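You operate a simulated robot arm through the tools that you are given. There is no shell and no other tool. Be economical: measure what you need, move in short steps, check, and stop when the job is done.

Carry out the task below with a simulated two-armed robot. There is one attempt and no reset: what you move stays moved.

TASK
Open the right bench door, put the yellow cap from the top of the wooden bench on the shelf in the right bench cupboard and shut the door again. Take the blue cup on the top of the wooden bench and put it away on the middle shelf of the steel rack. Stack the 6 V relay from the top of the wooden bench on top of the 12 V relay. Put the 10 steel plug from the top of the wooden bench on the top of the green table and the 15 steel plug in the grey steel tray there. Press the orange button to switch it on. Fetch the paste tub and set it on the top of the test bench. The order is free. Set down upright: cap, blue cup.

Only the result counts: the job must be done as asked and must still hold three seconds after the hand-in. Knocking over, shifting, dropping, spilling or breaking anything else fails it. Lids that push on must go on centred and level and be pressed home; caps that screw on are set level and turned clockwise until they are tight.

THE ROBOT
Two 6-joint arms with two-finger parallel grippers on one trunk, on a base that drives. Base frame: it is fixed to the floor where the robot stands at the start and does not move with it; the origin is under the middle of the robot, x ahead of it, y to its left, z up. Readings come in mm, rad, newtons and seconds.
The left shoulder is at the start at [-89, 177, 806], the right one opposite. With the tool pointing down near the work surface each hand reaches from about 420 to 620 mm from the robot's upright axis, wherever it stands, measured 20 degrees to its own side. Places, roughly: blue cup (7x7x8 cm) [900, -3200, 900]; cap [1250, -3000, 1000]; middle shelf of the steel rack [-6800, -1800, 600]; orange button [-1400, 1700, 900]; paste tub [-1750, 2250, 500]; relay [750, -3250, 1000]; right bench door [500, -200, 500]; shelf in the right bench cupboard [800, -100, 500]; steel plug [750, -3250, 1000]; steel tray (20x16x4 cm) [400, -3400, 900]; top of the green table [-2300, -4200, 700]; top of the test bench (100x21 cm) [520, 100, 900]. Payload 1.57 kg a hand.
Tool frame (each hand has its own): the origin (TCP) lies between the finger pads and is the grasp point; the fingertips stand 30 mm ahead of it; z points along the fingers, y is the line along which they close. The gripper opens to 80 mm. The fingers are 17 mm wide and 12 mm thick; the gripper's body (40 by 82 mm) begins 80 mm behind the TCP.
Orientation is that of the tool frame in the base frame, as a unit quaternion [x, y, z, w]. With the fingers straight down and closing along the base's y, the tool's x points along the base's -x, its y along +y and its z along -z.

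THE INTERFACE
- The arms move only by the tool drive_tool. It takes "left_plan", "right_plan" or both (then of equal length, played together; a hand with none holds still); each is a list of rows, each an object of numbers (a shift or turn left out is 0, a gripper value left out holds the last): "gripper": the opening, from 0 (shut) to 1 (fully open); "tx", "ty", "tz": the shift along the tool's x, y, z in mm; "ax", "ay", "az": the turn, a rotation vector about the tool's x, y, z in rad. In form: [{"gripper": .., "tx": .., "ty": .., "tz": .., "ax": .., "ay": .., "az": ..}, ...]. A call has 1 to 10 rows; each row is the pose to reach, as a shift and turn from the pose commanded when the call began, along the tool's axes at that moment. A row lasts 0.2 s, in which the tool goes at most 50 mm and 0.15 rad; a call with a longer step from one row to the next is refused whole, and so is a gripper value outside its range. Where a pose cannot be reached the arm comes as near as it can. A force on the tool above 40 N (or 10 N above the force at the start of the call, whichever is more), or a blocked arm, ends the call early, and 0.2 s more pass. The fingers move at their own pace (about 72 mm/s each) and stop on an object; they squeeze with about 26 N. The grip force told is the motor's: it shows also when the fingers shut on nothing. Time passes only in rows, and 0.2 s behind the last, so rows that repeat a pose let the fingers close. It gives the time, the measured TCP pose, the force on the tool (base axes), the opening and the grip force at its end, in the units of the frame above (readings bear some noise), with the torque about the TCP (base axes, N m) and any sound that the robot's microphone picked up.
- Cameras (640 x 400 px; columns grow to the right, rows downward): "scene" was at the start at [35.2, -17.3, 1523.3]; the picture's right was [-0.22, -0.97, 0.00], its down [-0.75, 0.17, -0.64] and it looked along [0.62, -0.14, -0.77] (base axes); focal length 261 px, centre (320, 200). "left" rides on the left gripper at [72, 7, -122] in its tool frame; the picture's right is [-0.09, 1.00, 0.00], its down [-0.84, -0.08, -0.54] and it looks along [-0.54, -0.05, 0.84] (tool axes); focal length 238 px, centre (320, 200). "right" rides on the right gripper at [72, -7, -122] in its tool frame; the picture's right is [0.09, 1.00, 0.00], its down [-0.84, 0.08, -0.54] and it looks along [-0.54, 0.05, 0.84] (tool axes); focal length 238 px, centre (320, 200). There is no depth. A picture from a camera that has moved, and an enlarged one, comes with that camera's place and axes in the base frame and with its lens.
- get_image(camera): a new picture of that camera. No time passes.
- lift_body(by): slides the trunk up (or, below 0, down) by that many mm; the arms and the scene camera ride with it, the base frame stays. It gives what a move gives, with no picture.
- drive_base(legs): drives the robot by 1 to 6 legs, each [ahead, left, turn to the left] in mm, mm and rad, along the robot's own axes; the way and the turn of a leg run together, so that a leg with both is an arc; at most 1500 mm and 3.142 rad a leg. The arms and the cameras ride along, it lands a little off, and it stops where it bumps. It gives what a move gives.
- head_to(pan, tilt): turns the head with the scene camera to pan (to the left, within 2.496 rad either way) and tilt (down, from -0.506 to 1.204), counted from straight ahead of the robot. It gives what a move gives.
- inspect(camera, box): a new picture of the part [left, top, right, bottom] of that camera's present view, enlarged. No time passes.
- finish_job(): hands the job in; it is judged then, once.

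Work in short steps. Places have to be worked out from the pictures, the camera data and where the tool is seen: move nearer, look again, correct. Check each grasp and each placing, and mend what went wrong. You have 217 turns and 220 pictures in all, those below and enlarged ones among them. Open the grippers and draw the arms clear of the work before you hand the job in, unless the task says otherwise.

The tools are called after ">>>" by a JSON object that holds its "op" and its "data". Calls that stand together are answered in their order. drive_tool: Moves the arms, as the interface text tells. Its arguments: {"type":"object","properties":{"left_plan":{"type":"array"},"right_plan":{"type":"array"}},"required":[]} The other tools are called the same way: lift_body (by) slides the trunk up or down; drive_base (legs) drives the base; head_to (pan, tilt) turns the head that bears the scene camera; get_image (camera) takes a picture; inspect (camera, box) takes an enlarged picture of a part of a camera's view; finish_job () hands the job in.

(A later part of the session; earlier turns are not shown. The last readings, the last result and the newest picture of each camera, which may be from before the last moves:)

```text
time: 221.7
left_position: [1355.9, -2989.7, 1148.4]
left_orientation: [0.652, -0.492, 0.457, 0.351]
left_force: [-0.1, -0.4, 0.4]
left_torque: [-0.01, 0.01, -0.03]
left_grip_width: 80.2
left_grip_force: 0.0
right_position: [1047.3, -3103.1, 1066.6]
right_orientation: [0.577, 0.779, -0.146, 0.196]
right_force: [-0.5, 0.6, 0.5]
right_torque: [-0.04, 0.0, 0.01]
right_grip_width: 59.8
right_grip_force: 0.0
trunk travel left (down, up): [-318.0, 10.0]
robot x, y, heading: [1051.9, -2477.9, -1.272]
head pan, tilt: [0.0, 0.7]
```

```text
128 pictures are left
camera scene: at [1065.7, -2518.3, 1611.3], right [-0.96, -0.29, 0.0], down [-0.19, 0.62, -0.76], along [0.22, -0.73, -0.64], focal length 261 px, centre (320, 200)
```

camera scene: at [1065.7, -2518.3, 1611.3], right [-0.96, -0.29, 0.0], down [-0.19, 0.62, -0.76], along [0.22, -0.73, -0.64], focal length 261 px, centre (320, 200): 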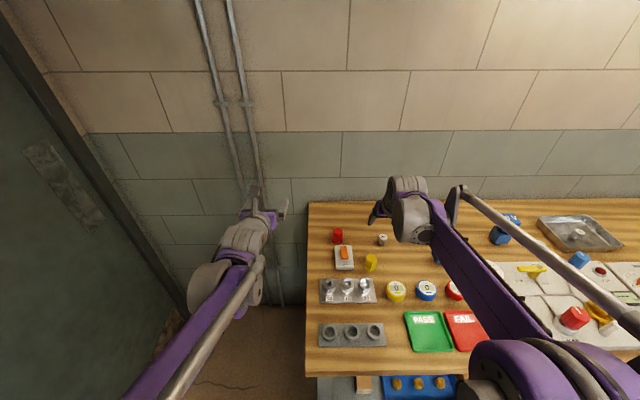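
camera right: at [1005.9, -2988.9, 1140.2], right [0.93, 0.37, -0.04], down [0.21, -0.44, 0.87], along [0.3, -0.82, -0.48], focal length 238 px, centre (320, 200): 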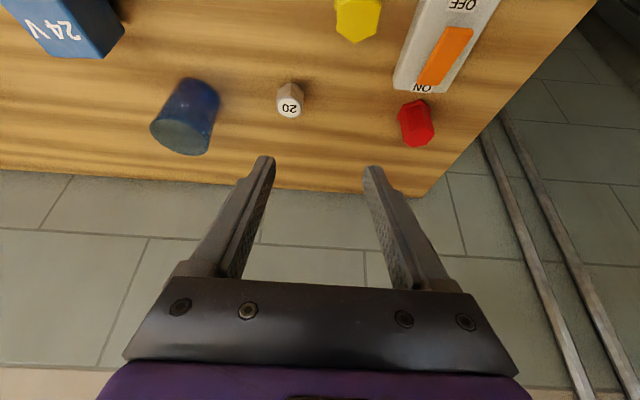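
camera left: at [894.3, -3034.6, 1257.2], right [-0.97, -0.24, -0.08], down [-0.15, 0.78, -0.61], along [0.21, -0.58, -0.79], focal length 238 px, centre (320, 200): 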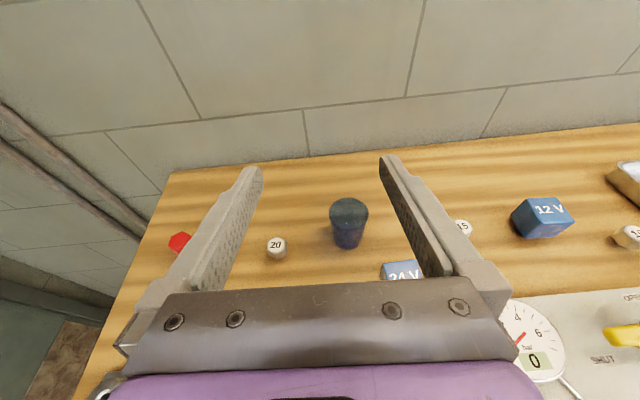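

Hand is slightly too far in. I move to the pre-grasp point ~90 mm up the tool axis from the cap (≈(1061,-3075)).

>>> {"op": "drive_tool", "data": {"right_plan": [{"tx": 32, "ty": 7, "tz": 0}, {"tx": 64, "ty": 14, "tz": 5}, {"tx": 96, "ty": 21, "tz": 27}, {"tx": 96, "ty": 21, "tz": 27}]}}

>>> {"op": "get_image", "data": {"camera": "right"}}

```text
time: 222.7
left_position: [1355.5, -2989.7, 1149.0]
left_orientation: [0.651, -0.493, 0.457, 0.352]
left_force: [-0.4, -0.9, 0.3]
left_torque: [0.0, -0.02, 0.02]
left_grip_width: 80.1
left_grip_force: 0.2
right_position: [1047.7, -3028.8, 996.0]
right_orientation: [0.579, 0.778, -0.146, 0.196]
right_force: [0.2, -0.2, 0.6]
right_torque: [-0.04, 0.01, -0.01]
right_grip_width: 59.9
right_grip_force: 0.1
trunk travel left (down, up): [-318.0, 10.0]
robot x, y, heading: [1049.8, -2475.8, -1.279]
head pan, tilt: [0.0, 0.7]
```

```text
127 pictures are left
camera right: at [1005.0, -2914.4, 1070.3], right [0.93, 0.37, -0.04], down [0.21, -0.44, 0.87], along [0.3, -0.82, -0.48], focal length 238 px, centre (320, 200)
```

right: 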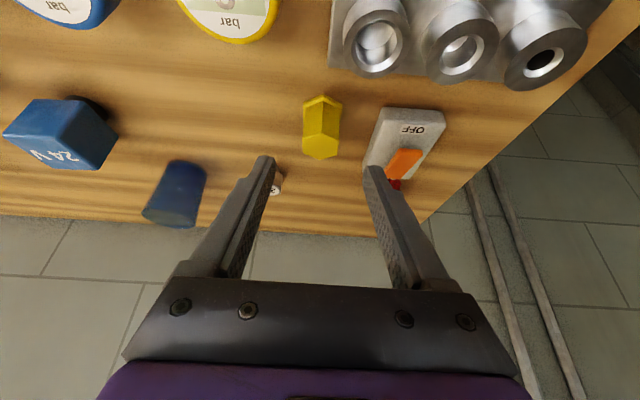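

Cap confirmed at (1062,-3075), top 920; clearances to the switch box OK. Go in and close.

>>> {"op": "drive_tool", "data": {"right_plan": [{"tz": 35}, {"tz": 65}, {"tz": 89}, {"tz": 89, "gripper": 0}, {"tz": 89, "gripper": 0}, {"tz": 89, "gripper": 0}, {"tz": 89, "gripper": 0}]}}

>>> {"op": "get_image", "data": {"camera": "right"}}

```text
time: 224.3
left_position: [1354.5, -2989.2, 1149.1]
left_orientation: [0.651, -0.493, 0.457, 0.353]
left_force: [-0.6, -0.2, -1.1]
left_torque: [0.02, 0.02, -0.01]
left_grip_width: 80.0
left_grip_force: 0.0
right_position: [1060.0, -3069.6, 919.0]
right_orientation: [0.577, 0.779, -0.145, 0.197]
right_force: [0.5, 0.3, -0.3]
right_torque: [-0.01, 0.03, 0.01]
right_grip_width: 35.9
right_grip_force: 25.7
trunk travel left (down, up): [-318.0, 10.0]
robot x, y, heading: [1053.7, -2479.4, -1.275]
head pan, tilt: [0.0, 0.7]
```

```text
126 pictures are left
camera right: at [1018.3, -2955.3, 993.0], right [0.93, 0.37, -0.04], down [0.21, -0.44, 0.87], along [0.3, -0.82, -0.48], focal length 238 px, centre (320, 200)
```

right: 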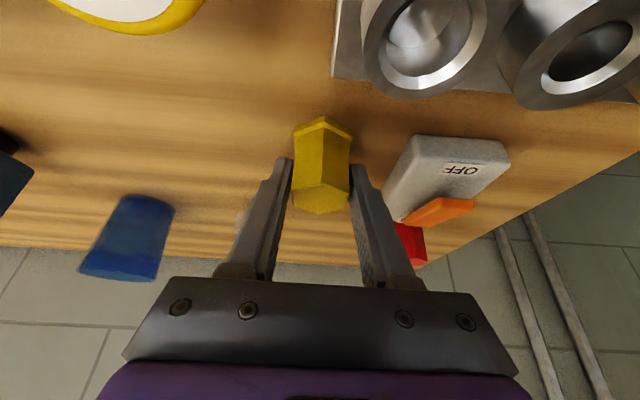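

Cap held (35.9 mm). Lift it 130 mm and drive round to face the open cupboard, staging well back from the door.

>>> {"op": "drive_tool", "data": {"right_plan": [{"tx": -20, "tz": -38}, {"tx": -41, "tz": -76}, {"tx": -62, "tz": -115}, {"tx": -62, "tz": -115}]}}

>>> {"op": "drive_base", "data": {"legs": [[-500, 0, 0], [0, -1450, 0], [-1450, 0, 0], [0, 0, 1.6], [0, 680, 0]]}}

>>> {"op": "head_to", "data": {"pan": 0, "tilt": 0.65}}

>>> {"op": "get_image", "data": {"camera": "scene"}}

>>> {"op": "get_image", "data": {"camera": "right"}}

```text
time: 225.3
left_position: [1354.3, -2989.1, 1149.2]
left_orientation: [0.652, -0.492, 0.458, 0.352]
left_force: [-0.6, 0.1, -0.5]
left_torque: [0.01, -0.01, -0.01]
left_grip_width: 79.9
left_grip_force: 0.1
right_position: [1057.9, -3069.1, 1050.9]
right_orientation: [0.578, 0.778, -0.146, 0.197]
right_force: [0.4, 0.2, 0.0]
right_torque: [0.0, 0.01, 0.0]
right_grip_width: 35.7
right_grip_force: 25.6
trunk travel left (down, up): [-318.0, 10.0]
robot x, y, heading: [1052.3, -2478.9, -1.278]
head pan, tilt: [0.0, 0.7]
```

```text
time: 257.6
left_position: [-674.2, -94.5, 1148.5]
left_orientation: [0.804, 0.139, 0.57, -0.093]
left_force: [-0.2, -0.1, 0.8]
left_torque: [-0.03, -0.01, 0.0]
left_grip_width: 79.8
left_grip_force: 0.1
right_position: [-577.0, -385.9, 1050.1]
right_orientation: [-0.173, 0.954, 0.044, 0.24]
right_force: [0.1, 0.2, -0.4]
right_torque: [-0.01, -0.01, 0.0]
right_grip_width: 35.7
right_grip_force: 26.0
trunk travel left (down, up): [-318.0, 10.0]
robot x, y, heading: [-1165.4, -425.4, 0.356]
head pan, tilt: [0.0, 0.7]
```

```text
time: 258.2
left_position: [-675.4, -94.5, 1148.2]
left_orientation: [0.805, 0.138, 0.57, -0.093]
left_force: [0.1, 0.1, -0.7]
left_torque: [-0.04, -0.03, 0.02]
left_grip_width: 80.0
left_grip_force: 0.0
right_position: [-577.2, -385.2, 1051.0]
right_orientation: [-0.173, 0.954, 0.044, 0.24]
right_force: [0.3, -0.1, -0.3]
right_torque: [0.0, 0.01, 0.0]
right_grip_width: 35.8
right_grip_force: 26.2
trunk travel left (down, up): [-318.0, 10.0]
robot x, y, heading: [-1165.9, -432.0, 0.363]
head pan, tilt: [0.0, 0.649]
```

```text
125 pictures are left
camera scene: at [-1124.0, -414.2, 1615.7], right [0.35, -0.94, 0.0], down [-0.57, -0.21, -0.8], along [0.75, 0.28, -0.6], focal length 261 px, centre (320, 200)
```

scene: 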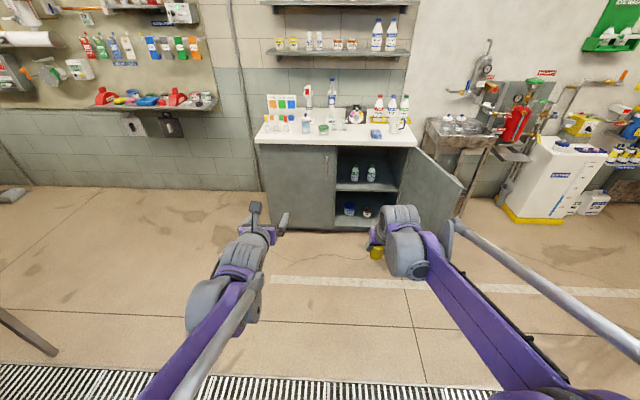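

```text
124 pictures are left
camera right: at [-687.6, -434.8, 1123.7], right [-0.42, 0.9, -0.04], down [0.42, 0.24, 0.87], along [0.8, 0.35, -0.48], focal length 238 px, centre (320, 200)
```

right: 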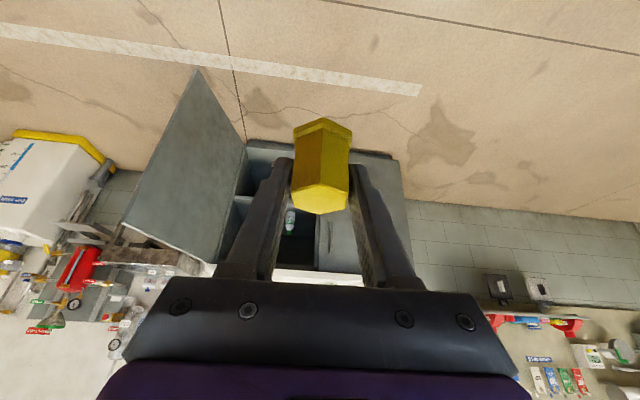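

Door wide open. I raise/retract the left hand (so it clears the bench when the trunk is low), lower the trunk fully, then drive to the staging point.

>>> {"op": "drive_tool", "data": {"left_plan": [{"tx": 35, "tz": -26}, {"tx": 70, "tz": -52}, {"tx": 105, "tz": -79}, {"tx": 140, "tz": -105}, {"tx": 175, "tz": -132}, {"tx": 209, "tz": -158}, {"tx": 209, "tz": -158}]}}

>>> {"op": "lift_body", "data": {"by": -310}}

>>> {"op": "drive_base", "data": {"legs": [[0, 0, -0.04], [955, 31, 0]]}}

>>> {"op": "get_image", "data": {"camera": "right"}}

>>> {"op": "get_image", "data": {"camera": "scene"}}

```text
time: 259.8
left_position: [-749.1, -120.6, 1399.5]
left_orientation: [0.805, 0.138, 0.57, -0.093]
left_force: [0.2, -0.4, -0.3]
left_torque: [0.03, 0.0, 0.0]
left_grip_width: 80.2
left_grip_force: 0.0
right_position: [-577.0, -387.6, 1050.3]
right_orientation: [-0.173, 0.954, 0.044, 0.241]
right_force: [-0.3, 1.1, -0.2]
right_torque: [0.0, -0.01, -0.01]
right_grip_width: 35.7
right_grip_force: 25.4
trunk travel left (down, up): [-318.0, 10.0]
robot x, y, heading: [-1165.0, -431.4, 0.36]
head pan, tilt: [0.0, 0.649]
```

```text
time: 262.9
left_position: [-752.0, -118.3, 1088.3]
left_orientation: [0.805, 0.138, 0.569, -0.092]
left_force: [-1.1, -0.5, -1.2]
left_torque: [0.0, 0.03, -0.02]
left_grip_width: 79.8
left_grip_force: 0.1
right_position: [-575.9, -387.1, 739.9]
right_orientation: [-0.173, 0.954, 0.044, 0.24]
right_force: [0.4, -0.9, -0.3]
right_torque: [0.01, 0.01, -0.03]
right_grip_width: 35.8
right_grip_force: 26.4
trunk travel left (down, up): [-8.0, 320.0]
robot x, y, heading: [-1167.3, -427.6, 0.362]
head pan, tilt: [0.0, 0.649]
```

```text
time: 268.2
left_position: [150.7, 205.8, 1087.9]
left_orientation: [0.806, 0.128, 0.571, -0.085]
left_force: [-0.2, 1.2, 0.0]
left_torque: [0.01, -0.02, -0.03]
left_grip_width: 79.9
left_grip_force: 0.1
right_position: [316.1, -65.9, 740.0]
right_orientation: [-0.161, 0.956, 0.041, 0.241]
right_force: [-0.3, -0.7, -1.1]
right_torque: [0.01, 0.02, 0.01]
right_grip_width: 35.6
right_grip_force: 26.0
trunk travel left (down, up): [-8.0, 320.0]
robot x, y, heading: [-274.7, -90.0, 0.329]
head pan, tilt: [0.0, 0.649]
```

```text
123 pictures are left
camera right: at [204.8, -111.1, 813.7], right [-0.4, 0.92, -0.04], down [0.43, 0.23, 0.87], along [0.81, 0.33, -0.48], focal length 238 px, centre (320, 200)
```

right: 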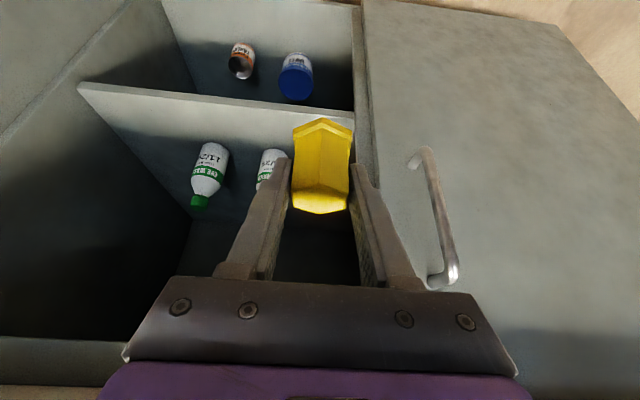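

```text
122 pictures are left
camera scene: at [-181.7, -62.1, 1296.6], right [0.33, -0.94, 0.0], down [-0.57, -0.2, -0.8], along [0.75, 0.26, -0.6], focal length 261 px, centre (320, 200)
```

scene: 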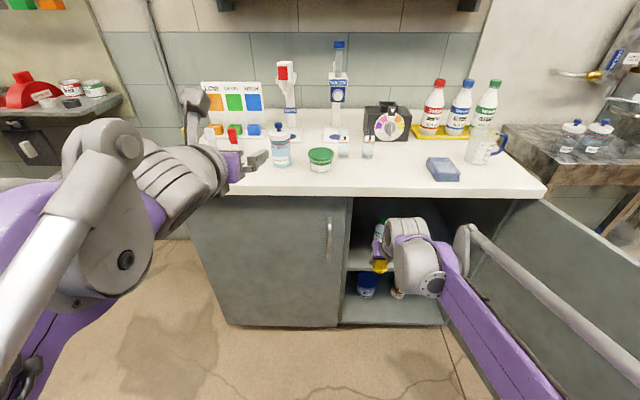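

I zoom into the cupboard to fix the shelf height and depth.

>>> {"op": "inspect", "data": {"camera": "scene", "box": [330, 190, 480, 330]}}

>>> {"op": "inspect", "data": {"camera": "right", "box": [60, 60, 380, 260]}}

```text
2.86 times, centred on (405, 260) of scene
camera zoom: at [-181.7, -62.1, 1296.6], right [0.33, -0.94, 0.0], down [-0.57, -0.2, -0.8], along [0.75, 0.26, -0.6], focal length 747 px, centre (77, 29)
```

zoom: 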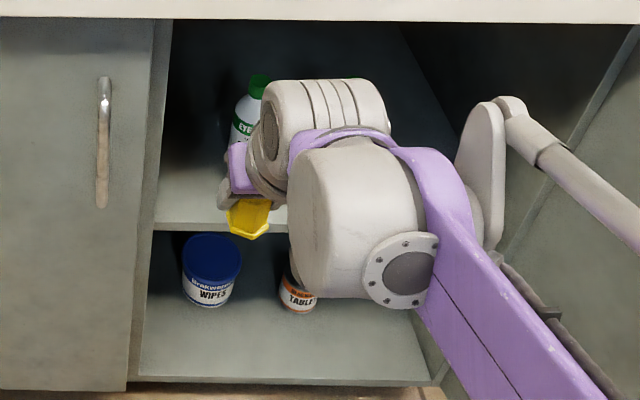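

```text
2.00 times, centred on (220, 160) of right
camera zoom: at [204.8, -111.1, 813.7], right [-0.4, 0.92, -0.04], down [0.43, 0.23, 0.87], along [0.81, 0.33, -0.48], focal length 477 px, centre (520, 280)
```

zoom: 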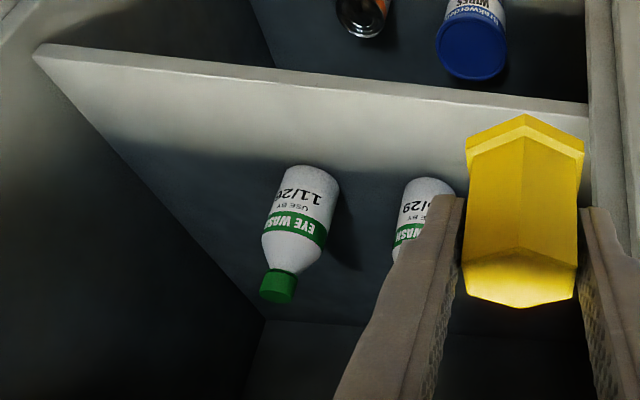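

Shelf front edge is recessed (i≈48 mm), z≈478. I lower the right hand to z≈562 in front of the opening, then drive forward 220 mm.

>>> {"op": "drive_tool", "data": {"right_plan": [{"tx": 21, "ty": -4, "tz": 39}, {"tx": 42, "ty": -8, "tz": 78}, {"tx": 63, "ty": -12, "tz": 117}, {"tx": 84, "ty": -14, "tz": 156}, {"tx": 84, "ty": -14, "tz": 156}]}}

>>> {"op": "drive_base", "data": {"legs": [[170, 0, -0.008]]}}

>>> {"op": "get_image", "data": {"camera": "right"}}

>>> {"op": "get_image", "data": {"camera": "scene"}}

```text
time: 269.4
left_position: [150.3, 206.3, 1088.5]
left_orientation: [0.807, 0.127, 0.571, -0.084]
left_force: [-0.3, 0.2, 0.0]
left_torque: [0.01, -0.01, 0.03]
left_grip_width: 80.1
left_grip_force: 0.0
right_position: [320.7, -78.8, 563.0]
right_orientation: [-0.16, 0.956, 0.04, 0.241]
right_force: [-0.4, -0.1, 0.0]
right_torque: [-0.03, 0.01, -0.01]
right_grip_width: 35.6
right_grip_force: 26.4
trunk travel left (down, up): [-8.0, 320.0]
robot x, y, heading: [-275.1, -92.3, 0.33]
head pan, tilt: [0.0, 0.649]
```

```text
time: 270.9
left_position: [314.5, 258.5, 1088.1]
left_orientation: [0.807, 0.124, 0.571, -0.082]
left_force: [-0.4, -0.4, 0.5]
left_torque: [0.01, 0.0, -0.04]
left_grip_width: 80.1
left_grip_force: 0.0
right_position: [480.9, -29.4, 563.9]
right_orientation: [-0.156, 0.957, 0.039, 0.242]
right_force: [0.3, -0.3, -0.4]
right_torque: [-0.02, -0.04, -0.01]
right_grip_width: 35.9
right_grip_force: 26.3
trunk travel left (down, up): [-8.0, 320.0]
robot x, y, heading: [-111.5, -38.8, 0.326]
head pan, tilt: [0.0, 0.649]
```

```text
119 pictures are left
camera right: at [368.4, -73.4, 636.6], right [-0.39, 0.92, -0.04], down [0.43, 0.23, 0.87], along [0.81, 0.32, -0.48], focal length 238 px, centre (320, 200)
```

right: 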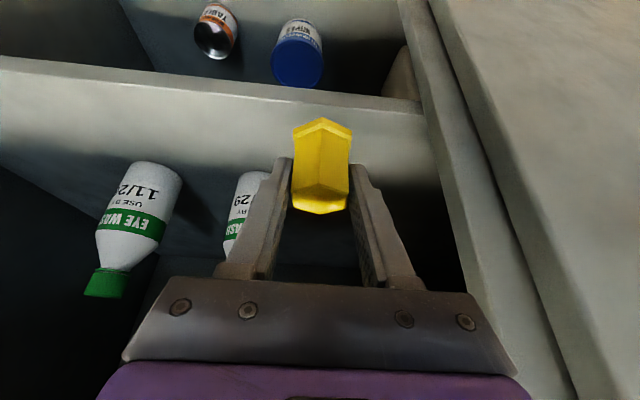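

```text
118 pictures are left
camera scene: at [-20.6, -7.9, 1296.5], right [0.32, -0.95, 0.0], down [-0.57, -0.19, -0.8], along [0.75, 0.25, -0.61], focal length 261 px, centre (320, 200)
```

scene: 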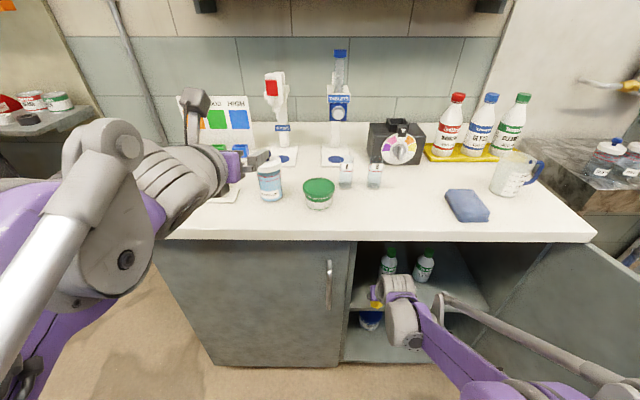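

Shelf corner now (462,52,~474). I raise the left hand a little for safety and advance the last 53 mm.

>>> {"op": "drive_tool", "data": {"left_plan": [{"tx": 38, "tz": -30}, {"tx": 60, "tz": -60}]}}

>>> {"op": "drive_base", "data": {"legs": [[55, 0, -0.005]]}}

>>> {"op": "drive_tool", "data": {"right_plan": [{"tx": 11.8, "tz": 22}, {"tx": 15.6, "tz": 29}, {"tx": 15.6, "tz": 29}]}}

>>> {"op": "get_image", "data": {"camera": "right"}}

```text
time: 271.5
left_position: [277.5, 247.7, 1167.3]
left_orientation: [0.807, 0.123, 0.572, -0.082]
left_force: [-0.3, 0.1, 0.0]
left_torque: [0.01, 0.02, -0.02]
left_grip_width: 80.0
left_grip_force: 0.0
right_position: [480.1, -30.1, 564.5]
right_orientation: [-0.157, 0.957, 0.039, 0.241]
right_force: [-0.5, 0.1, -0.5]
right_torque: [0.01, 0.0, -0.02]
right_grip_width: 35.7
right_grip_force: 25.9
trunk travel left (down, up): [-8.0, 320.0]
robot x, y, heading: [-113.7, -38.0, 0.324]
head pan, tilt: [0.0, 0.649]
```

```text
time: 272.4
left_position: [333.5, 263.8, 1165.2]
left_orientation: [0.808, 0.122, 0.571, -0.081]
left_force: [0.4, -0.9, 0.3]
left_torque: [-0.03, -0.01, -0.01]
left_grip_width: 80.2
left_grip_force: 0.1
right_position: [533.3, -12.9, 561.4]
right_orientation: [-0.153, 0.958, 0.038, 0.24]
right_force: [-0.7, 0.4, -0.2]
right_torque: [0.01, 0.02, 0.02]
right_grip_width: 35.7
right_grip_force: 25.8
trunk travel left (down, up): [-8.0, 320.0]
robot x, y, heading: [-63.4, -23.5, 0.32]
head pan, tilt: [0.0, 0.649]
```

```text
time: 273.2
left_position: [332.1, 262.9, 1165.4]
left_orientation: [0.807, 0.121, 0.572, -0.081]
left_force: [0.1, -1.2, 0.4]
left_torque: [0.01, 0.0, 0.02]
left_grip_width: 79.8
left_grip_force: 0.1
right_position: [532.3, -15.9, 531.3]
right_orientation: [-0.152, 0.958, 0.038, 0.242]
right_force: [-0.6, -0.2, -0.1]
right_torque: [0.03, 0.02, 0.02]
right_grip_width: 35.8
right_grip_force: 26.2
trunk travel left (down, up): [-8.0, 320.0]
robot x, y, heading: [-59.2, -24.4, 0.317]
head pan, tilt: [0.0, 0.649]
```

```text
117 pictures are left
camera right: at [419.6, -59.8, 604.4], right [-0.39, 0.92, -0.04], down [0.43, 0.22, 0.87], along [0.81, 0.32, -0.48], focal length 238 px, centre (320, 200)
```

right: 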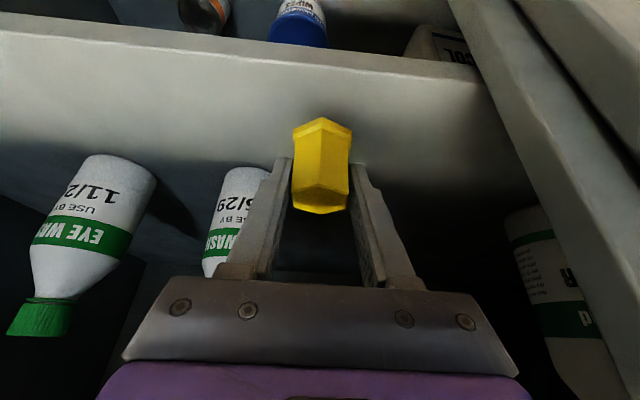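

Now lower in small steps to touch the shelf.

>>> {"op": "drive_tool", "data": {"right_plan": [{"tx": 4.7, "tz": 8.8}, {"tx": 6.6, "tz": 12.3}, {"tx": 7.6, "tz": 14.1}, {"tx": 8.5, "tz": 15.8}, {"tx": 8.5, "tz": 15.8}]}}

```text
time: 274.4
left_position: [331.7, 263.4, 1166.4]
left_orientation: [0.807, 0.122, 0.571, -0.081]
left_force: [-0.9, 0.1, -0.2]
left_torque: [0.04, 0.0, 0.01]
left_grip_width: 80.1
left_grip_force: 0.1
right_position: [532.4, -15.9, 511.6]
right_orientation: [-0.152, 0.958, 0.039, 0.241]
right_force: [0.9, -0.3, -0.3]
right_torque: [-0.02, -0.01, 0.02]
right_grip_width: 35.7
right_grip_force: 25.8
trunk travel left (down, up): [-8.0, 320.0]
robot x, y, heading: [-59.7, -22.5, 0.318]
head pan, tilt: [0.0, 0.649]
```

>>> {"op": "drive_tool", "data": {"right_plan": [{"tx": 1, "tz": 1.8}, {"tx": 1.9, "tz": 3.5}, {"tx": 2.8, "tz": 5.3}, {"tx": 3.8, "tz": 7}, {"tx": 3.8, "tz": 7}]}}

>>> {"op": "get_image", "data": {"camera": "right"}}

```text
time: 275.6
left_position: [330.7, 262.6, 1166.2]
left_orientation: [0.807, 0.121, 0.572, -0.08]
left_force: [-0.7, -0.5, 0.0]
left_torque: [0.01, -0.01, 0.02]
left_grip_width: 80.2
left_grip_force: 0.0
right_position: [532.5, -14.7, 506.1]
right_orientation: [-0.154, 0.957, 0.039, 0.243]
right_force: [1.4, -2.7, 24.2]
right_torque: [-0.03, -0.07, 0.04]
right_grip_width: 36.1
right_grip_force: 25.6
trunk travel left (down, up): [-8.0, 320.0]
robot x, y, heading: [-62.3, -22.3, 0.319]
head pan, tilt: [0.0, 0.649]
```

```text
116 pictures are left
camera right: at [419.5, -59.1, 579.0], right [-0.39, 0.92, -0.04], down [0.43, 0.22, 0.88], along [0.82, 0.32, -0.48], focal length 238 px, centre (320, 200)
```

right: 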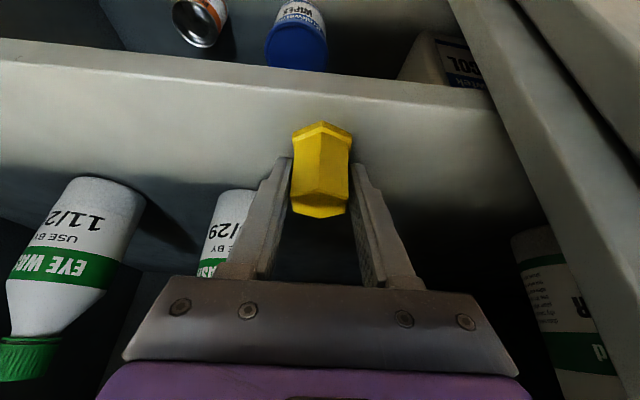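

Contact. Ease 1.5 mm, release to 60 mm and retreat along the tool axis.

>>> {"op": "drive_tool", "data": {"right_plan": [{"tx": -0.8, "tz": -1.5}, {"tx": -0.8, "tz": -1.5, "gripper": 0.75}, {"tx": -0.8, "tz": -1.5}, {"tx": -0.8, "tz": -1.5}, {"tx": -0.8, "tz": -30}, {"tx": -0.8, "tz": -70}, {"tx": -0.8, "tz": -100}]}}

>>> {"op": "get_image", "data": {"camera": "right"}}

```text
time: 277.2
left_position: [331.2, 262.2, 1166.3]
left_orientation: [0.807, 0.122, 0.572, -0.081]
left_force: [-1.0, 0.1, -0.1]
left_torque: [0.01, -0.03, 0.03]
left_grip_width: 80.1
left_grip_force: 0.0
right_position: [488.4, -30.7, 594.5]
right_orientation: [-0.153, 0.958, 0.039, 0.242]
right_force: [0.2, 0.4, 0.4]
right_torque: [0.01, 0.01, 0.0]
right_grip_width: 60.1
right_grip_force: 0.0
trunk travel left (down, up): [-8.0, 320.0]
robot x, y, heading: [-59.1, -21.0, 0.317]
head pan, tilt: [0.0, 0.649]
```

```text
115 pictures are left
camera right: at [375.2, -73.7, 668.4], right [-0.39, 0.92, -0.04], down [0.43, 0.22, 0.87], along [0.81, 0.32, -0.48], focal length 238 px, centre (320, 200)
```

right: 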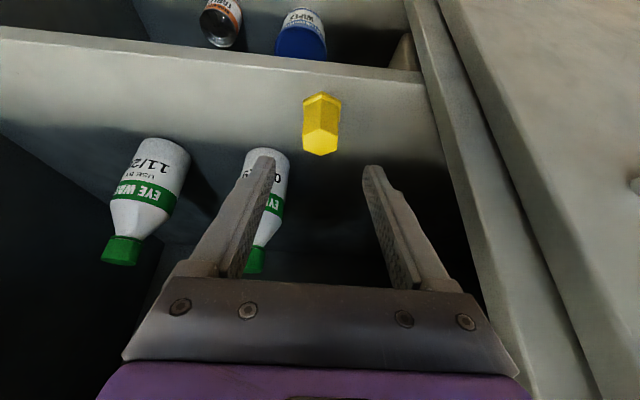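

Cap stands upright on the shelf. Now to shut the door: back off, pass round its free edge (≈(202,-721)) and get to the right (outer) side of it with the right hand closed.

>>> {"op": "drive_tool", "data": {"right_plan": [{"gripper": 0, "tz": -30}, {"gripper": 0, "tz": -30}, {"gripper": 0, "tz": -30}]}}

>>> {"op": "drive_base", "data": {"legs": [[-600, 0, 0], [0, -700, 0], [150, 0, 0]]}}

>>> {"op": "get_image", "data": {"camera": "scene"}}

```text
time: 278.1
left_position: [331.2, 262.2, 1166.3]
left_orientation: [0.807, 0.122, 0.572, -0.081]
left_force: [0.6, -0.3, -0.5]
left_torque: [-0.01, 0.0, 0.01]
left_grip_width: 80.0
left_grip_force: 0.0
right_position: [474.9, -33.9, 620.4]
right_orientation: [-0.153, 0.958, 0.039, 0.241]
right_force: [0.1, -1.1, -0.1]
right_torque: [0.03, 0.02, 0.01]
right_grip_width: 0.2
right_grip_force: 22.0
trunk travel left (down, up): [-8.0, 320.0]
robot x, y, heading: [-63.3, -22.2, 0.316]
head pan, tilt: [0.0, 0.649]
```

```text
time: 288.6
left_position: [132.3, -529.4, 1165.8]
left_orientation: [0.808, 0.126, 0.57, -0.084]
left_force: [-0.1, 0.7, 0.3]
left_torque: [0.01, -0.01, 0.01]
left_grip_width: 80.1
left_grip_force: 0.1
right_position: [278.3, -823.8, 619.9]
right_orientation: [-0.159, 0.957, 0.04, 0.241]
right_force: [0.0, 0.5, 0.5]
right_torque: [0.03, 0.02, 0.0]
right_grip_width: 0.0
right_grip_force: 21.0
trunk travel left (down, up): [-8.0, 320.0]
robot x, y, heading: [-258.3, -814.2, 0.333]
head pan, tilt: [0.0, 0.649]
```

```text
114 pictures are left
camera scene: at [-165.5, -788.0, 1296.5], right [0.33, -0.95, 0.0], down [-0.57, -0.2, -0.8], along [0.75, 0.26, -0.61], focal length 261 px, centre (320, 200)
```

scene: 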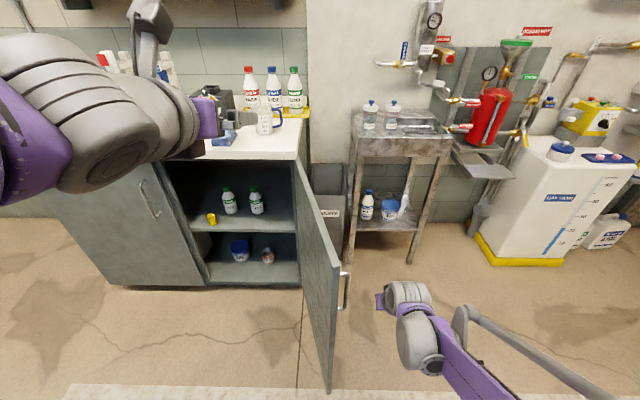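

Hand is right of the door. Advance 90 mm so it pushes between hinge and handle, then drive left to swing the door.

>>> {"op": "drive_base", "data": {"legs": [[90, 0, 0], [0, 400, 0]]}}

>>> {"op": "get_image", "data": {"camera": "scene"}}

```text
time: 293.3
left_position: [86.8, -128.4, 1167.0]
left_orientation: [0.807, 0.126, 0.571, -0.084]
left_force: [0.5, 0.3, -0.1]
left_torque: [-0.02, 0.0, 0.01]
left_grip_width: 80.1
left_grip_force: 0.0
right_position: [233.9, -423.3, 619.3]
right_orientation: [-0.159, 0.956, 0.04, 0.241]
right_force: [0.2, 0.1, 0.1]
right_torque: [0.0, 0.01, 0.04]
right_grip_width: 0.2
right_grip_force: 21.0
trunk travel left (down, up): [-8.0, 320.0]
robot x, y, heading: [-306.9, -416.9, 0.337]
head pan, tilt: [0.0, 0.649]
```

```text
113 pictures are left
camera scene: at [-210.9, -386.5, 1296.6], right [0.33, -0.95, 0.0], down [-0.57, -0.2, -0.8], along [0.75, 0.26, -0.6], focal length 261 px, centre (320, 200)
```

scene: 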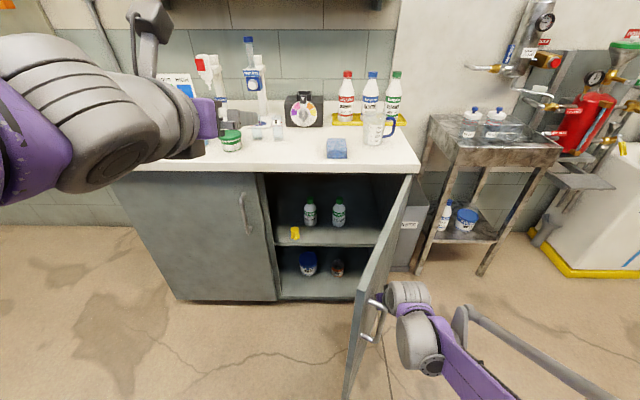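

Door at ~65–70°. Now push forward-left.

>>> {"op": "drive_base", "data": {"legs": [[130, 110, 0], [120, 60, 0]]}}

>>> {"op": "get_image", "data": {"camera": "scene"}}

```text
time: 295.8
left_position: [268.6, 110.6, 1166.3]
left_orientation: [0.807, 0.127, 0.57, -0.084]
left_force: [0.4, 0.7, -0.3]
left_torque: [-0.01, -0.02, -0.03]
left_grip_width: 80.3
left_grip_force: 0.0
right_position: [415.0, -183.7, 619.6]
right_orientation: [-0.158, 0.957, 0.04, 0.241]
right_force: [-0.1, 0.2, 0.4]
right_torque: [-0.01, 0.0, -0.02]
right_grip_width: 0.0
right_grip_force: 21.4
trunk travel left (down, up): [-8.0, 320.0]
robot x, y, heading: [-124.3, -177.6, 0.335]
head pan, tilt: [0.0, 0.649]
```

```text
112 pictures are left
camera scene: at [-29.2, -146.2, 1296.5], right [0.33, -0.95, 0.0], down [-0.57, -0.2, -0.8], along [0.75, 0.26, -0.61], focal length 261 px, centre (320, 200)
```

scene: 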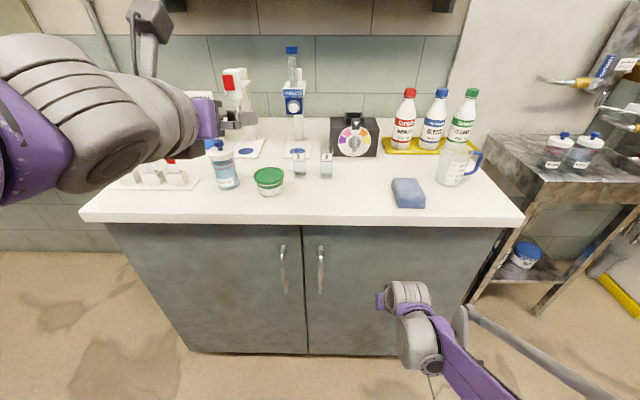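

Door looks nearly closed. I push gently a little further until contact force, then check.

>>> {"op": "drive_base", "data": {"legs": [[60, 0, 0]]}}

>>> {"op": "inspect", "data": {"camera": "scene", "box": [180, 190, 480, 370]}}

>>> {"op": "get_image", "data": {"camera": "right"}}

```text
time: 296.7
left_position: [325.3, 130.0, 1166.4]
left_orientation: [0.808, 0.127, 0.57, -0.084]
left_force: [-0.2, 0.5, -0.3]
left_torque: [-0.01, 0.01, 0.01]
left_grip_width: 80.1
left_grip_force: 0.0
right_position: [471.5, -164.6, 619.4]
right_orientation: [-0.158, 0.957, 0.039, 0.241]
right_force: [-0.1, -0.7, -0.3]
right_torque: [-0.01, 0.0, 0.02]
right_grip_width: 0.0
right_grip_force: 21.1
trunk travel left (down, up): [-8.0, 320.0]
robot x, y, heading: [-69.1, -157.7, 0.332]
head pan, tilt: [0.0, 0.649]
```

```text
2.13 times, centred on (330, 280) of scene
camera zoom: at [26.7, -127.3, 1296.5], right [0.32, -0.95, 0.0], down [-0.57, -0.2, -0.8], along [0.75, 0.26, -0.6], focal length 558 px, centre (299, 29)
```

zoom: 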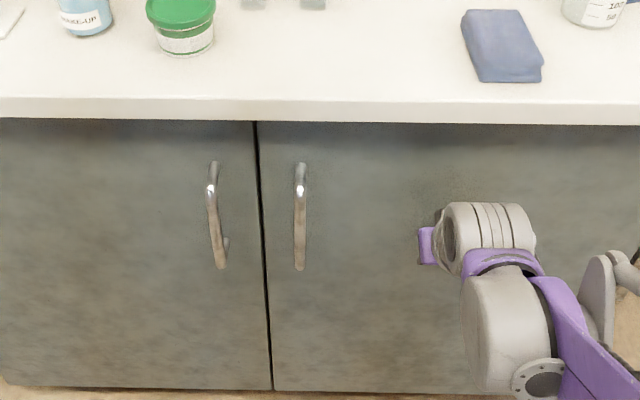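

```text
110 pictures are left
camera right: at [359.0, -210.0, 693.4], right [-0.4, 0.92, -0.04], down [0.43, 0.23, 0.87], along [0.81, 0.33, -0.48], focal length 238 px, centre (320, 200)
```

right: 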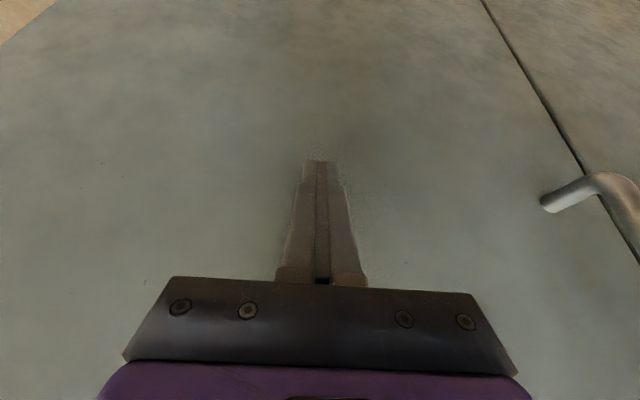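

Looks shut; I nudge another 15 mm to verify it is firmly closed.

>>> {"op": "drive_base", "data": {"legs": [[15, 0, 0]]}}

>>> {"op": "inspect", "data": {"camera": "right", "box": [380, 0, 640, 280]}}

```text
time: 297.6
left_position: [333.2, 132.0, 1165.0]
left_orientation: [0.807, 0.125, 0.572, -0.084]
left_force: [-0.1, -0.7, -0.1]
left_torque: [0.01, -0.01, 0.02]
left_grip_width: 80.3
left_grip_force: 0.1
right_position: [473.0, -164.2, 618.5]
right_orientation: [-0.159, 0.958, 0.039, 0.235]
right_force: [-3.7, -0.6, 0.1]
right_torque: [-0.04, 0.05, 0.0]
right_grip_width: 0.0
right_grip_force: 20.9
trunk travel left (down, up): [-8.0, 320.0]
robot x, y, heading: [-54.2, -155.6, 0.329]
head pan, tilt: [0.0, 0.649]
stopped in leg 1: the force on the tool passed its limit at 61 N (the readings are from after the stop); the commanded pose is now the measured one
```

```text
1.43 times, centred on (510, 140) of right
camera zoom: at [362.3, -209.1, 693.8], right [-0.4, 0.92, -0.04], down [0.44, 0.23, 0.87], along [0.8, 0.33, -0.5], focal length 340 px, centre (49, 286)
```

zoom: 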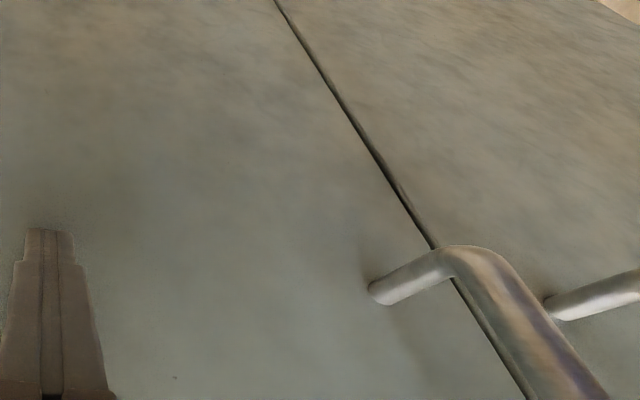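

Door firmly shut. I back away, raise the trunk, set both hands to travel height and return to the wooden bench for plug 10 and the cup.

>>> {"op": "drive_base", "data": {"legs": [[-700, 0, 0]]}}

>>> {"op": "lift_body", "data": {"by": 318}}

>>> {"op": "drive_tool", "data": {"left_plan": [{"tx": -45, "tz": 15}, {"tx": -90, "tz": 30}, {"tx": -135, "tz": 45}, {"tx": -180, "tz": 60}, {"tx": -225, "tz": 75}, {"tx": -260, "tz": 90}, {"tx": -260, "tz": 90}], "right_plan": [{"gripper": 0.8, "tx": -20, "tz": -38}, {"tx": -41, "tz": -76}, {"tx": -62, "tz": -114}, {"tx": -71, "tz": -132}, {"tx": -71, "tz": -132}, {"tx": -71, "tz": -132}, {"tx": -71, "tz": -132}]}}

>>> {"op": "drive_base", "data": {"legs": [[0, 0, -1.6], [1450, 0, 0], [0, 474, 0], [780, 0, 0]]}}

>>> {"op": "get_image", "data": {"camera": "scene"}}

>>> {"op": "get_image", "data": {"camera": "right"}}

```text
time: 301.4
left_position: [-333.4, -94.6, 1165.6]
left_orientation: [0.807, 0.127, 0.57, -0.084]
left_force: [0.3, -1.0, 0.3]
left_torque: [0.0, 0.02, 0.04]
left_grip_width: 79.9
left_grip_force: 0.0
right_position: [-191.7, -391.3, 617.9]
right_orientation: [-0.159, 0.958, 0.039, 0.235]
right_force: [-1.2, 0.1, 0.2]
right_torque: [-0.02, 0.02, -0.01]
right_grip_width: 0.1
right_grip_force: 21.0
trunk travel left (down, up): [-8.0, 320.0]
robot x, y, heading: [-720.8, -388.1, 0.332]
head pan, tilt: [0.0, 0.649]
```

```text
time: 304.6
left_position: [-333.6, -96.1, 1484.6]
left_orientation: [0.807, 0.127, 0.571, -0.085]
left_force: [0.2, 1.2, -0.4]
left_torque: [0.01, 0.0, -0.01]
left_grip_width: 80.0
left_grip_force: 0.1
right_position: [-192.2, -390.5, 936.6]
right_orientation: [-0.16, 0.958, 0.039, 0.235]
right_force: [0.5, -0.7, 0.3]
right_torque: [0.03, 0.0, -0.02]
right_grip_width: 0.1
right_grip_force: 20.5
trunk travel left (down, up): [-326.0, 2.0]
robot x, y, heading: [-718.6, -382.5, 0.326]
head pan, tilt: [0.0, 0.649]
```

```text
time: 306.2
left_position: [-334.9, -98.9, 1210.2]
left_orientation: [0.807, 0.126, 0.571, -0.084]
left_force: [-0.8, -0.5, -0.3]
left_torque: [0.0, 0.02, -0.02]
left_grip_width: 79.9
left_grip_force: 0.1
right_position: [-187.9, -390.6, 1088.1]
right_orientation: [-0.16, 0.958, 0.04, 0.234]
right_force: [-0.9, -0.3, 0.0]
right_torque: [0.0, -0.02, 0.01]
right_grip_width: 64.1
right_grip_force: 0.1
trunk travel left (down, up): [-326.0, 2.0]
robot x, y, heading: [-724.4, -385.3, 0.332]
head pan, tilt: [0.0, 0.649]
```

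```text
time: 325.2
left_position: [765.7, -2687.9, 1208.5]
left_orientation: [0.667, -0.471, 0.468, 0.337]
left_force: [0.7, 0.4, 1.0]
left_torque: [-0.01, -0.01, 0.07]
left_grip_width: 80.0
left_grip_force: 0.1
right_position: [478.0, -2842.9, 1086.2]
right_orientation: [0.554, 0.798, -0.135, 0.196]
right_force: [0.6, -0.1, -0.2]
right_torque: [0.0, -0.02, 0.0]
right_grip_width: 63.7
right_grip_force: 0.0
trunk travel left (down, up): [-326.0, 2.0]
robot x, y, heading: [467.5, -2310.9, -1.212]
head pan, tilt: [0.0, 0.649]
```

```text
108 pictures are left
camera scene: at [485.5, -2348.8, 1622.8], right [-0.94, -0.35, 0.0], down [-0.21, 0.57, -0.8], along [0.28, -0.75, -0.6], focal length 261 px, centre (320, 200)
```

scene: 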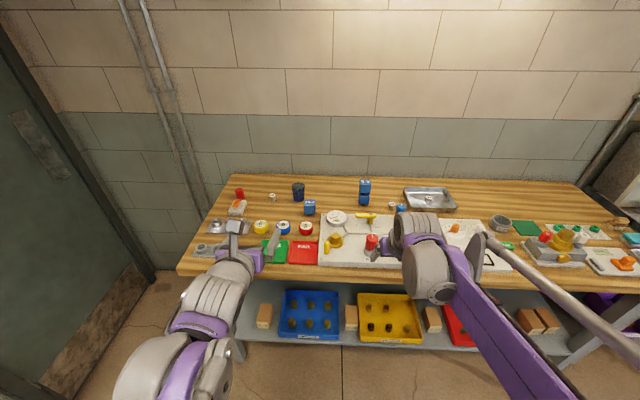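

```text
107 pictures are left
camera right: at [429.4, -2731.7, 1161.9], right [0.9, 0.42, -0.04], down [0.24, -0.43, 0.87], along [0.35, -0.79, -0.5], focal length 238 px, centre (320, 200)
```

right: 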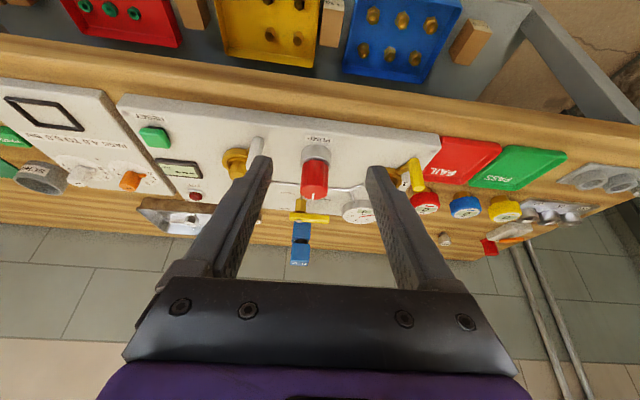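

I square up (-0.056 rad), shift right 79 mm and go forward; also make the right hand steeper (tilt 0.2) since the blue/brass valve stands right in front of plug 10.

>>> {"op": "drive_tool", "data": {"right_plan": [{"ay": 0.14, "tz": -10}, {"ay": 0.28, "tz": -20}]}}

>>> {"op": "drive_base", "data": {"legs": [[0, 0, -0.056], [0, -79, 0], [330, 0, 0]]}}

>>> {"op": "get_image", "data": {"camera": "right"}}

>>> {"op": "inspect", "data": {"camera": "scene", "box": [240, 170, 480, 320]}}

```text
time: 325.8
left_position: [765.2, -2689.0, 1209.0]
left_orientation: [0.666, -0.473, 0.467, 0.338]
left_force: [0.5, -0.2, -0.1]
left_torque: [0.02, 0.03, 0.04]
left_grip_width: 80.1
left_grip_force: 0.2
right_position: [474.6, -2834.7, 1103.8]
right_orientation: [0.567, 0.818, -0.056, 0.081]
right_force: [0.2, -0.3, -0.6]
right_torque: [-0.04, 0.0, -0.04]
right_grip_width: 63.7
right_grip_force: 0.2
trunk travel left (down, up): [-326.0, 2.0]
robot x, y, heading: [473.8, -2307.1, -1.212]
head pan, tilt: [0.0, 0.649]
```

```text
time: 329.4
left_position: [764.7, -3038.4, 1208.5]
left_orientation: [0.654, -0.49, 0.459, 0.35]
left_force: [-0.4, 0.1, -0.1]
left_torque: [-0.02, 0.0, 0.0]
left_grip_width: 80.1
left_grip_force: 0.1
right_position: [468.7, -3169.0, 1104.6]
right_orientation: [0.589, 0.802, -0.058, 0.079]
right_force: [0.4, 0.2, -0.6]
right_torque: [0.03, -0.02, -0.01]
right_grip_width: 63.8
right_grip_force: 0.0
trunk travel left (down, up): [-326.0, 2.0]
robot x, y, heading: [490.7, -2644.5, -1.263]
head pan, tilt: [0.0, 0.649]
```

```text
106 pictures are left
camera right: at [433.5, -3079.9, 1209.8], right [0.92, 0.39, -0.02], down [0.29, -0.66, 0.7], along [0.26, -0.65, -0.72], focal length 238 px, centre (320, 200)
```

right: 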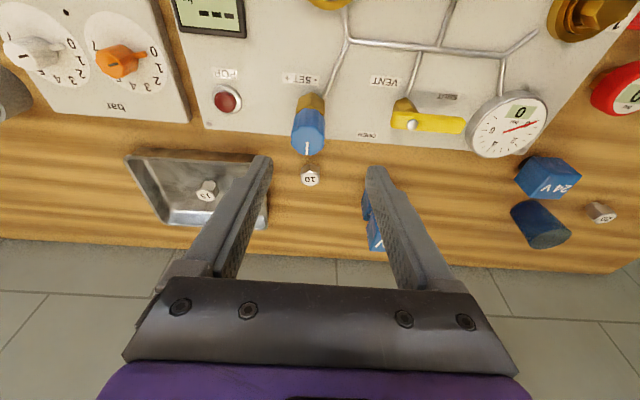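

```text
2.67 times, centred on (360, 245) of scene
camera zoom: at [504.3, -2684.8, 1622.8], right [-0.95, -0.3, 0.0], down [-0.18, 0.58, -0.8], along [0.24, -0.76, -0.6], focal length 697 px, centre (213, 80)
```

zoom: 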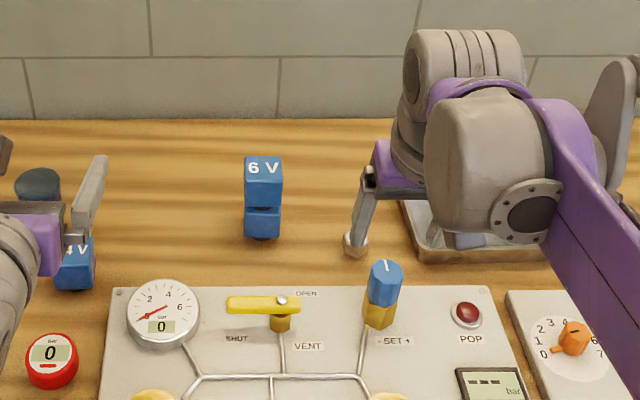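

Plug 10 at ≈(511,-3311). Move to 80 mm above it.

>>> {"op": "drive_tool", "data": {"right_plan": [{"tx": -30, "tz": 30}, {"tx": -60, "tz": 60}, {"tx": -85, "ty": -1, "tz": 95}, {"tx": -105, "ty": -2, "tz": 133}, {"tx": -105, "ty": -2, "tz": 133}]}}

>>> {"op": "get_image", "data": {"camera": "right"}}

```text
time: 330.6
left_position: [766.8, -3036.9, 1210.3]
left_orientation: [0.654, -0.489, 0.459, 0.35]
left_force: [-0.3, 0.5, -0.8]
left_torque: [0.06, 0.03, -0.01]
left_grip_width: 80.1
left_grip_force: 0.1
right_position: [506.4, -3291.7, 996.1]
right_orientation: [0.588, 0.803, -0.06, 0.081]
right_force: [0.7, 0.0, 0.0]
right_torque: [-0.03, 0.02, -0.03]
right_grip_width: 63.9
right_grip_force: 0.0
trunk travel left (down, up): [-326.0, 2.0]
robot x, y, heading: [489.5, -2639.4, -1.263]
head pan, tilt: [0.0, 0.649]
```

```text
104 pictures are left
camera right: at [472.0, -3203.2, 1100.7], right [0.92, 0.39, -0.02], down [0.29, -0.66, 0.7], along [0.26, -0.65, -0.72], focal length 238 px, centre (320, 200)
```

right: 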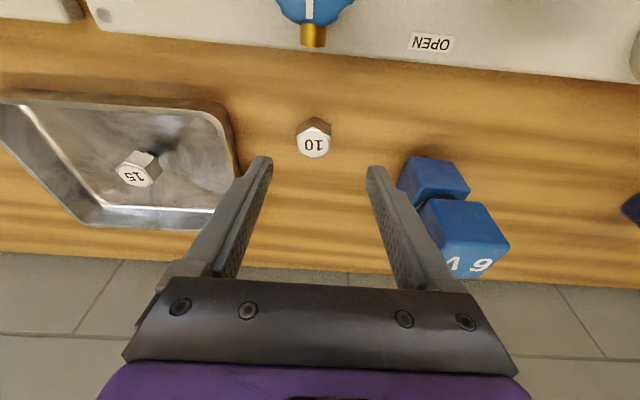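

Refined plug top (507.5,-3309,~912). Descend and close.

>>> {"op": "drive_tool", "data": {"right_plan": [{"tx": 2, "ty": -4, "tz": 35}, {"tx": 2, "ty": -4, "tz": 65}, {"tx": 2, "ty": -4, "tz": 80}, {"tx": 2, "ty": -4, "tz": 80, "gripper": 0}, {"tx": 2, "ty": -4, "tz": 80, "gripper": 0}, {"tx": 2, "ty": -4, "tz": 80, "gripper": 0}, {"tx": 2, "ty": -4, "tz": 80, "gripper": 0}]}}

>>> {"op": "get_image", "data": {"camera": "right"}}

```text
time: 332.2
left_position: [766.6, -3038.2, 1209.5]
left_orientation: [0.654, -0.489, 0.459, 0.35]
left_force: [0.4, 0.4, 0.4]
left_torque: [0.02, -0.02, 0.02]
left_grip_width: 80.3
left_grip_force: 0.0
right_position: [506.7, -3308.0, 915.1]
right_orientation: [0.588, 0.802, -0.059, 0.081]
right_force: [-0.4, 0.0, -0.3]
right_torque: [-0.02, -0.04, 0.0]
right_grip_width: 33.8
right_grip_force: 26.1
trunk travel left (down, up): [-326.0, 2.0]
robot x, y, heading: [489.9, -2647.0, -1.26]
head pan, tilt: [0.0, 0.649]
```

```text
103 pictures are left
camera right: at [471.5, -3218.9, 1021.7], right [0.92, 0.39, -0.02], down [0.29, -0.66, 0.7], along [0.26, -0.65, -0.72], focal length 238 px, centre (320, 200)
```

right: 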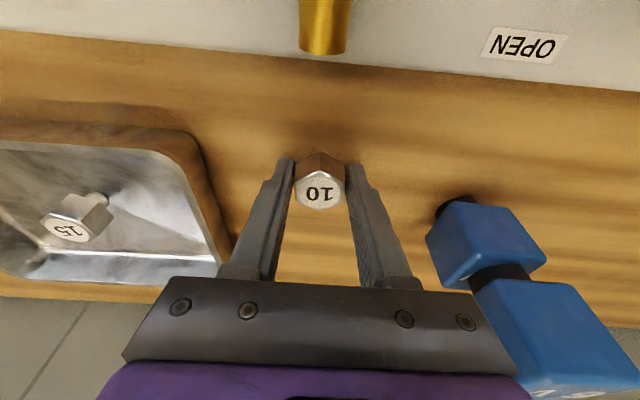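

Plug 10 held. Lift it, then turn slightly right and shift left so the left hand approaches the cup past the 24 V relay.

>>> {"op": "drive_tool", "data": {"right_plan": [{"tx": -9, "tz": -45}, {"tx": -18, "tz": -90}, {"tx": -27, "tz": -135}, {"tx": -35, "tz": -175}, {"tx": -35, "tz": -175}]}}

>>> {"op": "drive_base", "data": {"legs": [[-34, 0, 0], [0, 0, -0.16], [0, 201, 0]]}}

>>> {"op": "get_image", "data": {"camera": "left"}}

>>> {"op": "get_image", "data": {"camera": "scene"}}

```text
time: 333.4
left_position: [766.6, -3039.0, 1209.7]
left_orientation: [0.653, -0.49, 0.459, 0.351]
left_force: [0.1, 0.2, 0.2]
left_torque: [0.01, -0.01, 0.01]
left_grip_width: 80.4
left_grip_force: 0.0
right_position: [505.0, -3308.0, 1094.9]
right_orientation: [0.588, 0.802, -0.06, 0.081]
right_force: [-0.5, 0.4, -0.5]
right_torque: [-0.02, -0.02, 0.02]
right_grip_width: 33.7
right_grip_force: 25.9
trunk travel left (down, up): [-326.0, 2.0]
robot x, y, heading: [490.6, -2646.1, -1.267]
head pan, tilt: [0.0, 0.649]
```

```text
time: 336.9
left_position: [891.2, -3013.0, 1208.2]
left_orientation: [0.614, -0.538, 0.431, 0.384]
left_force: [-0.2, 0.0, -0.1]
left_torque: [0.0, -0.01, -0.02]
left_grip_width: 80.2
left_grip_force: 0.1
right_position: [593.0, -3239.8, 1095.0]
right_orientation: [0.648, 0.755, -0.065, 0.076]
right_force: [0.1, 0.5, -0.7]
right_torque: [0.03, -0.02, 0.03]
right_grip_width: 33.7
right_grip_force: 25.8
trunk travel left (down, up): [-326.0, 2.0]
robot x, y, heading: [677.8, -2582.2, -1.419]
head pan, tilt: [0.0, 0.649]
```

```text
102 pictures are left
camera left: at [874.6, -2924.3, 1317.5], right [-0.99, -0.1, -0.08], down [-0.03, 0.79, -0.61], along [0.12, -0.6, -0.79], focal length 238 px, centre (320, 200)
```

left: 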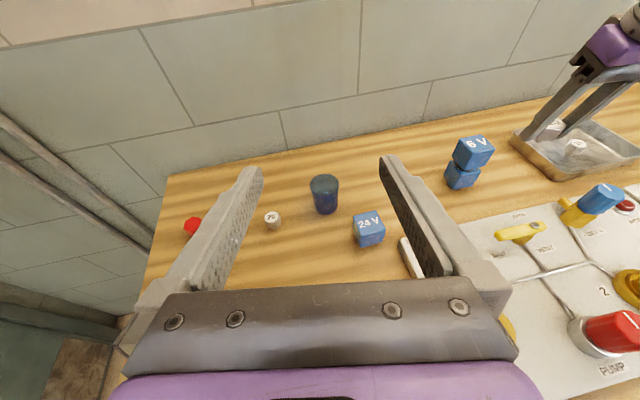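

```text
101 pictures are left
camera scene: at [686.9, -2624.4, 1622.9], right [-0.99, -0.15, 0.0], down [-0.09, 0.6, -0.8], along [0.12, -0.79, -0.6], focal length 261 px, centre (320, 200)
```

scene: 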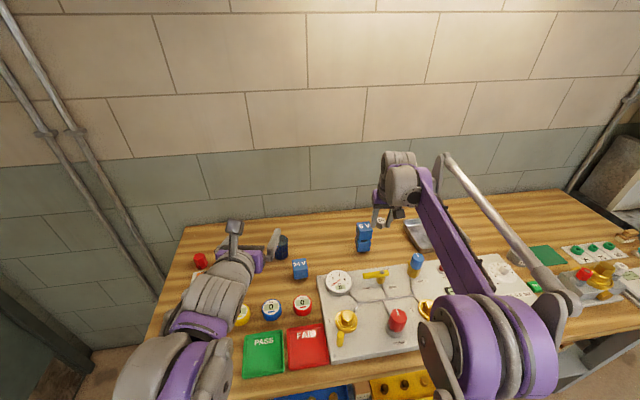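

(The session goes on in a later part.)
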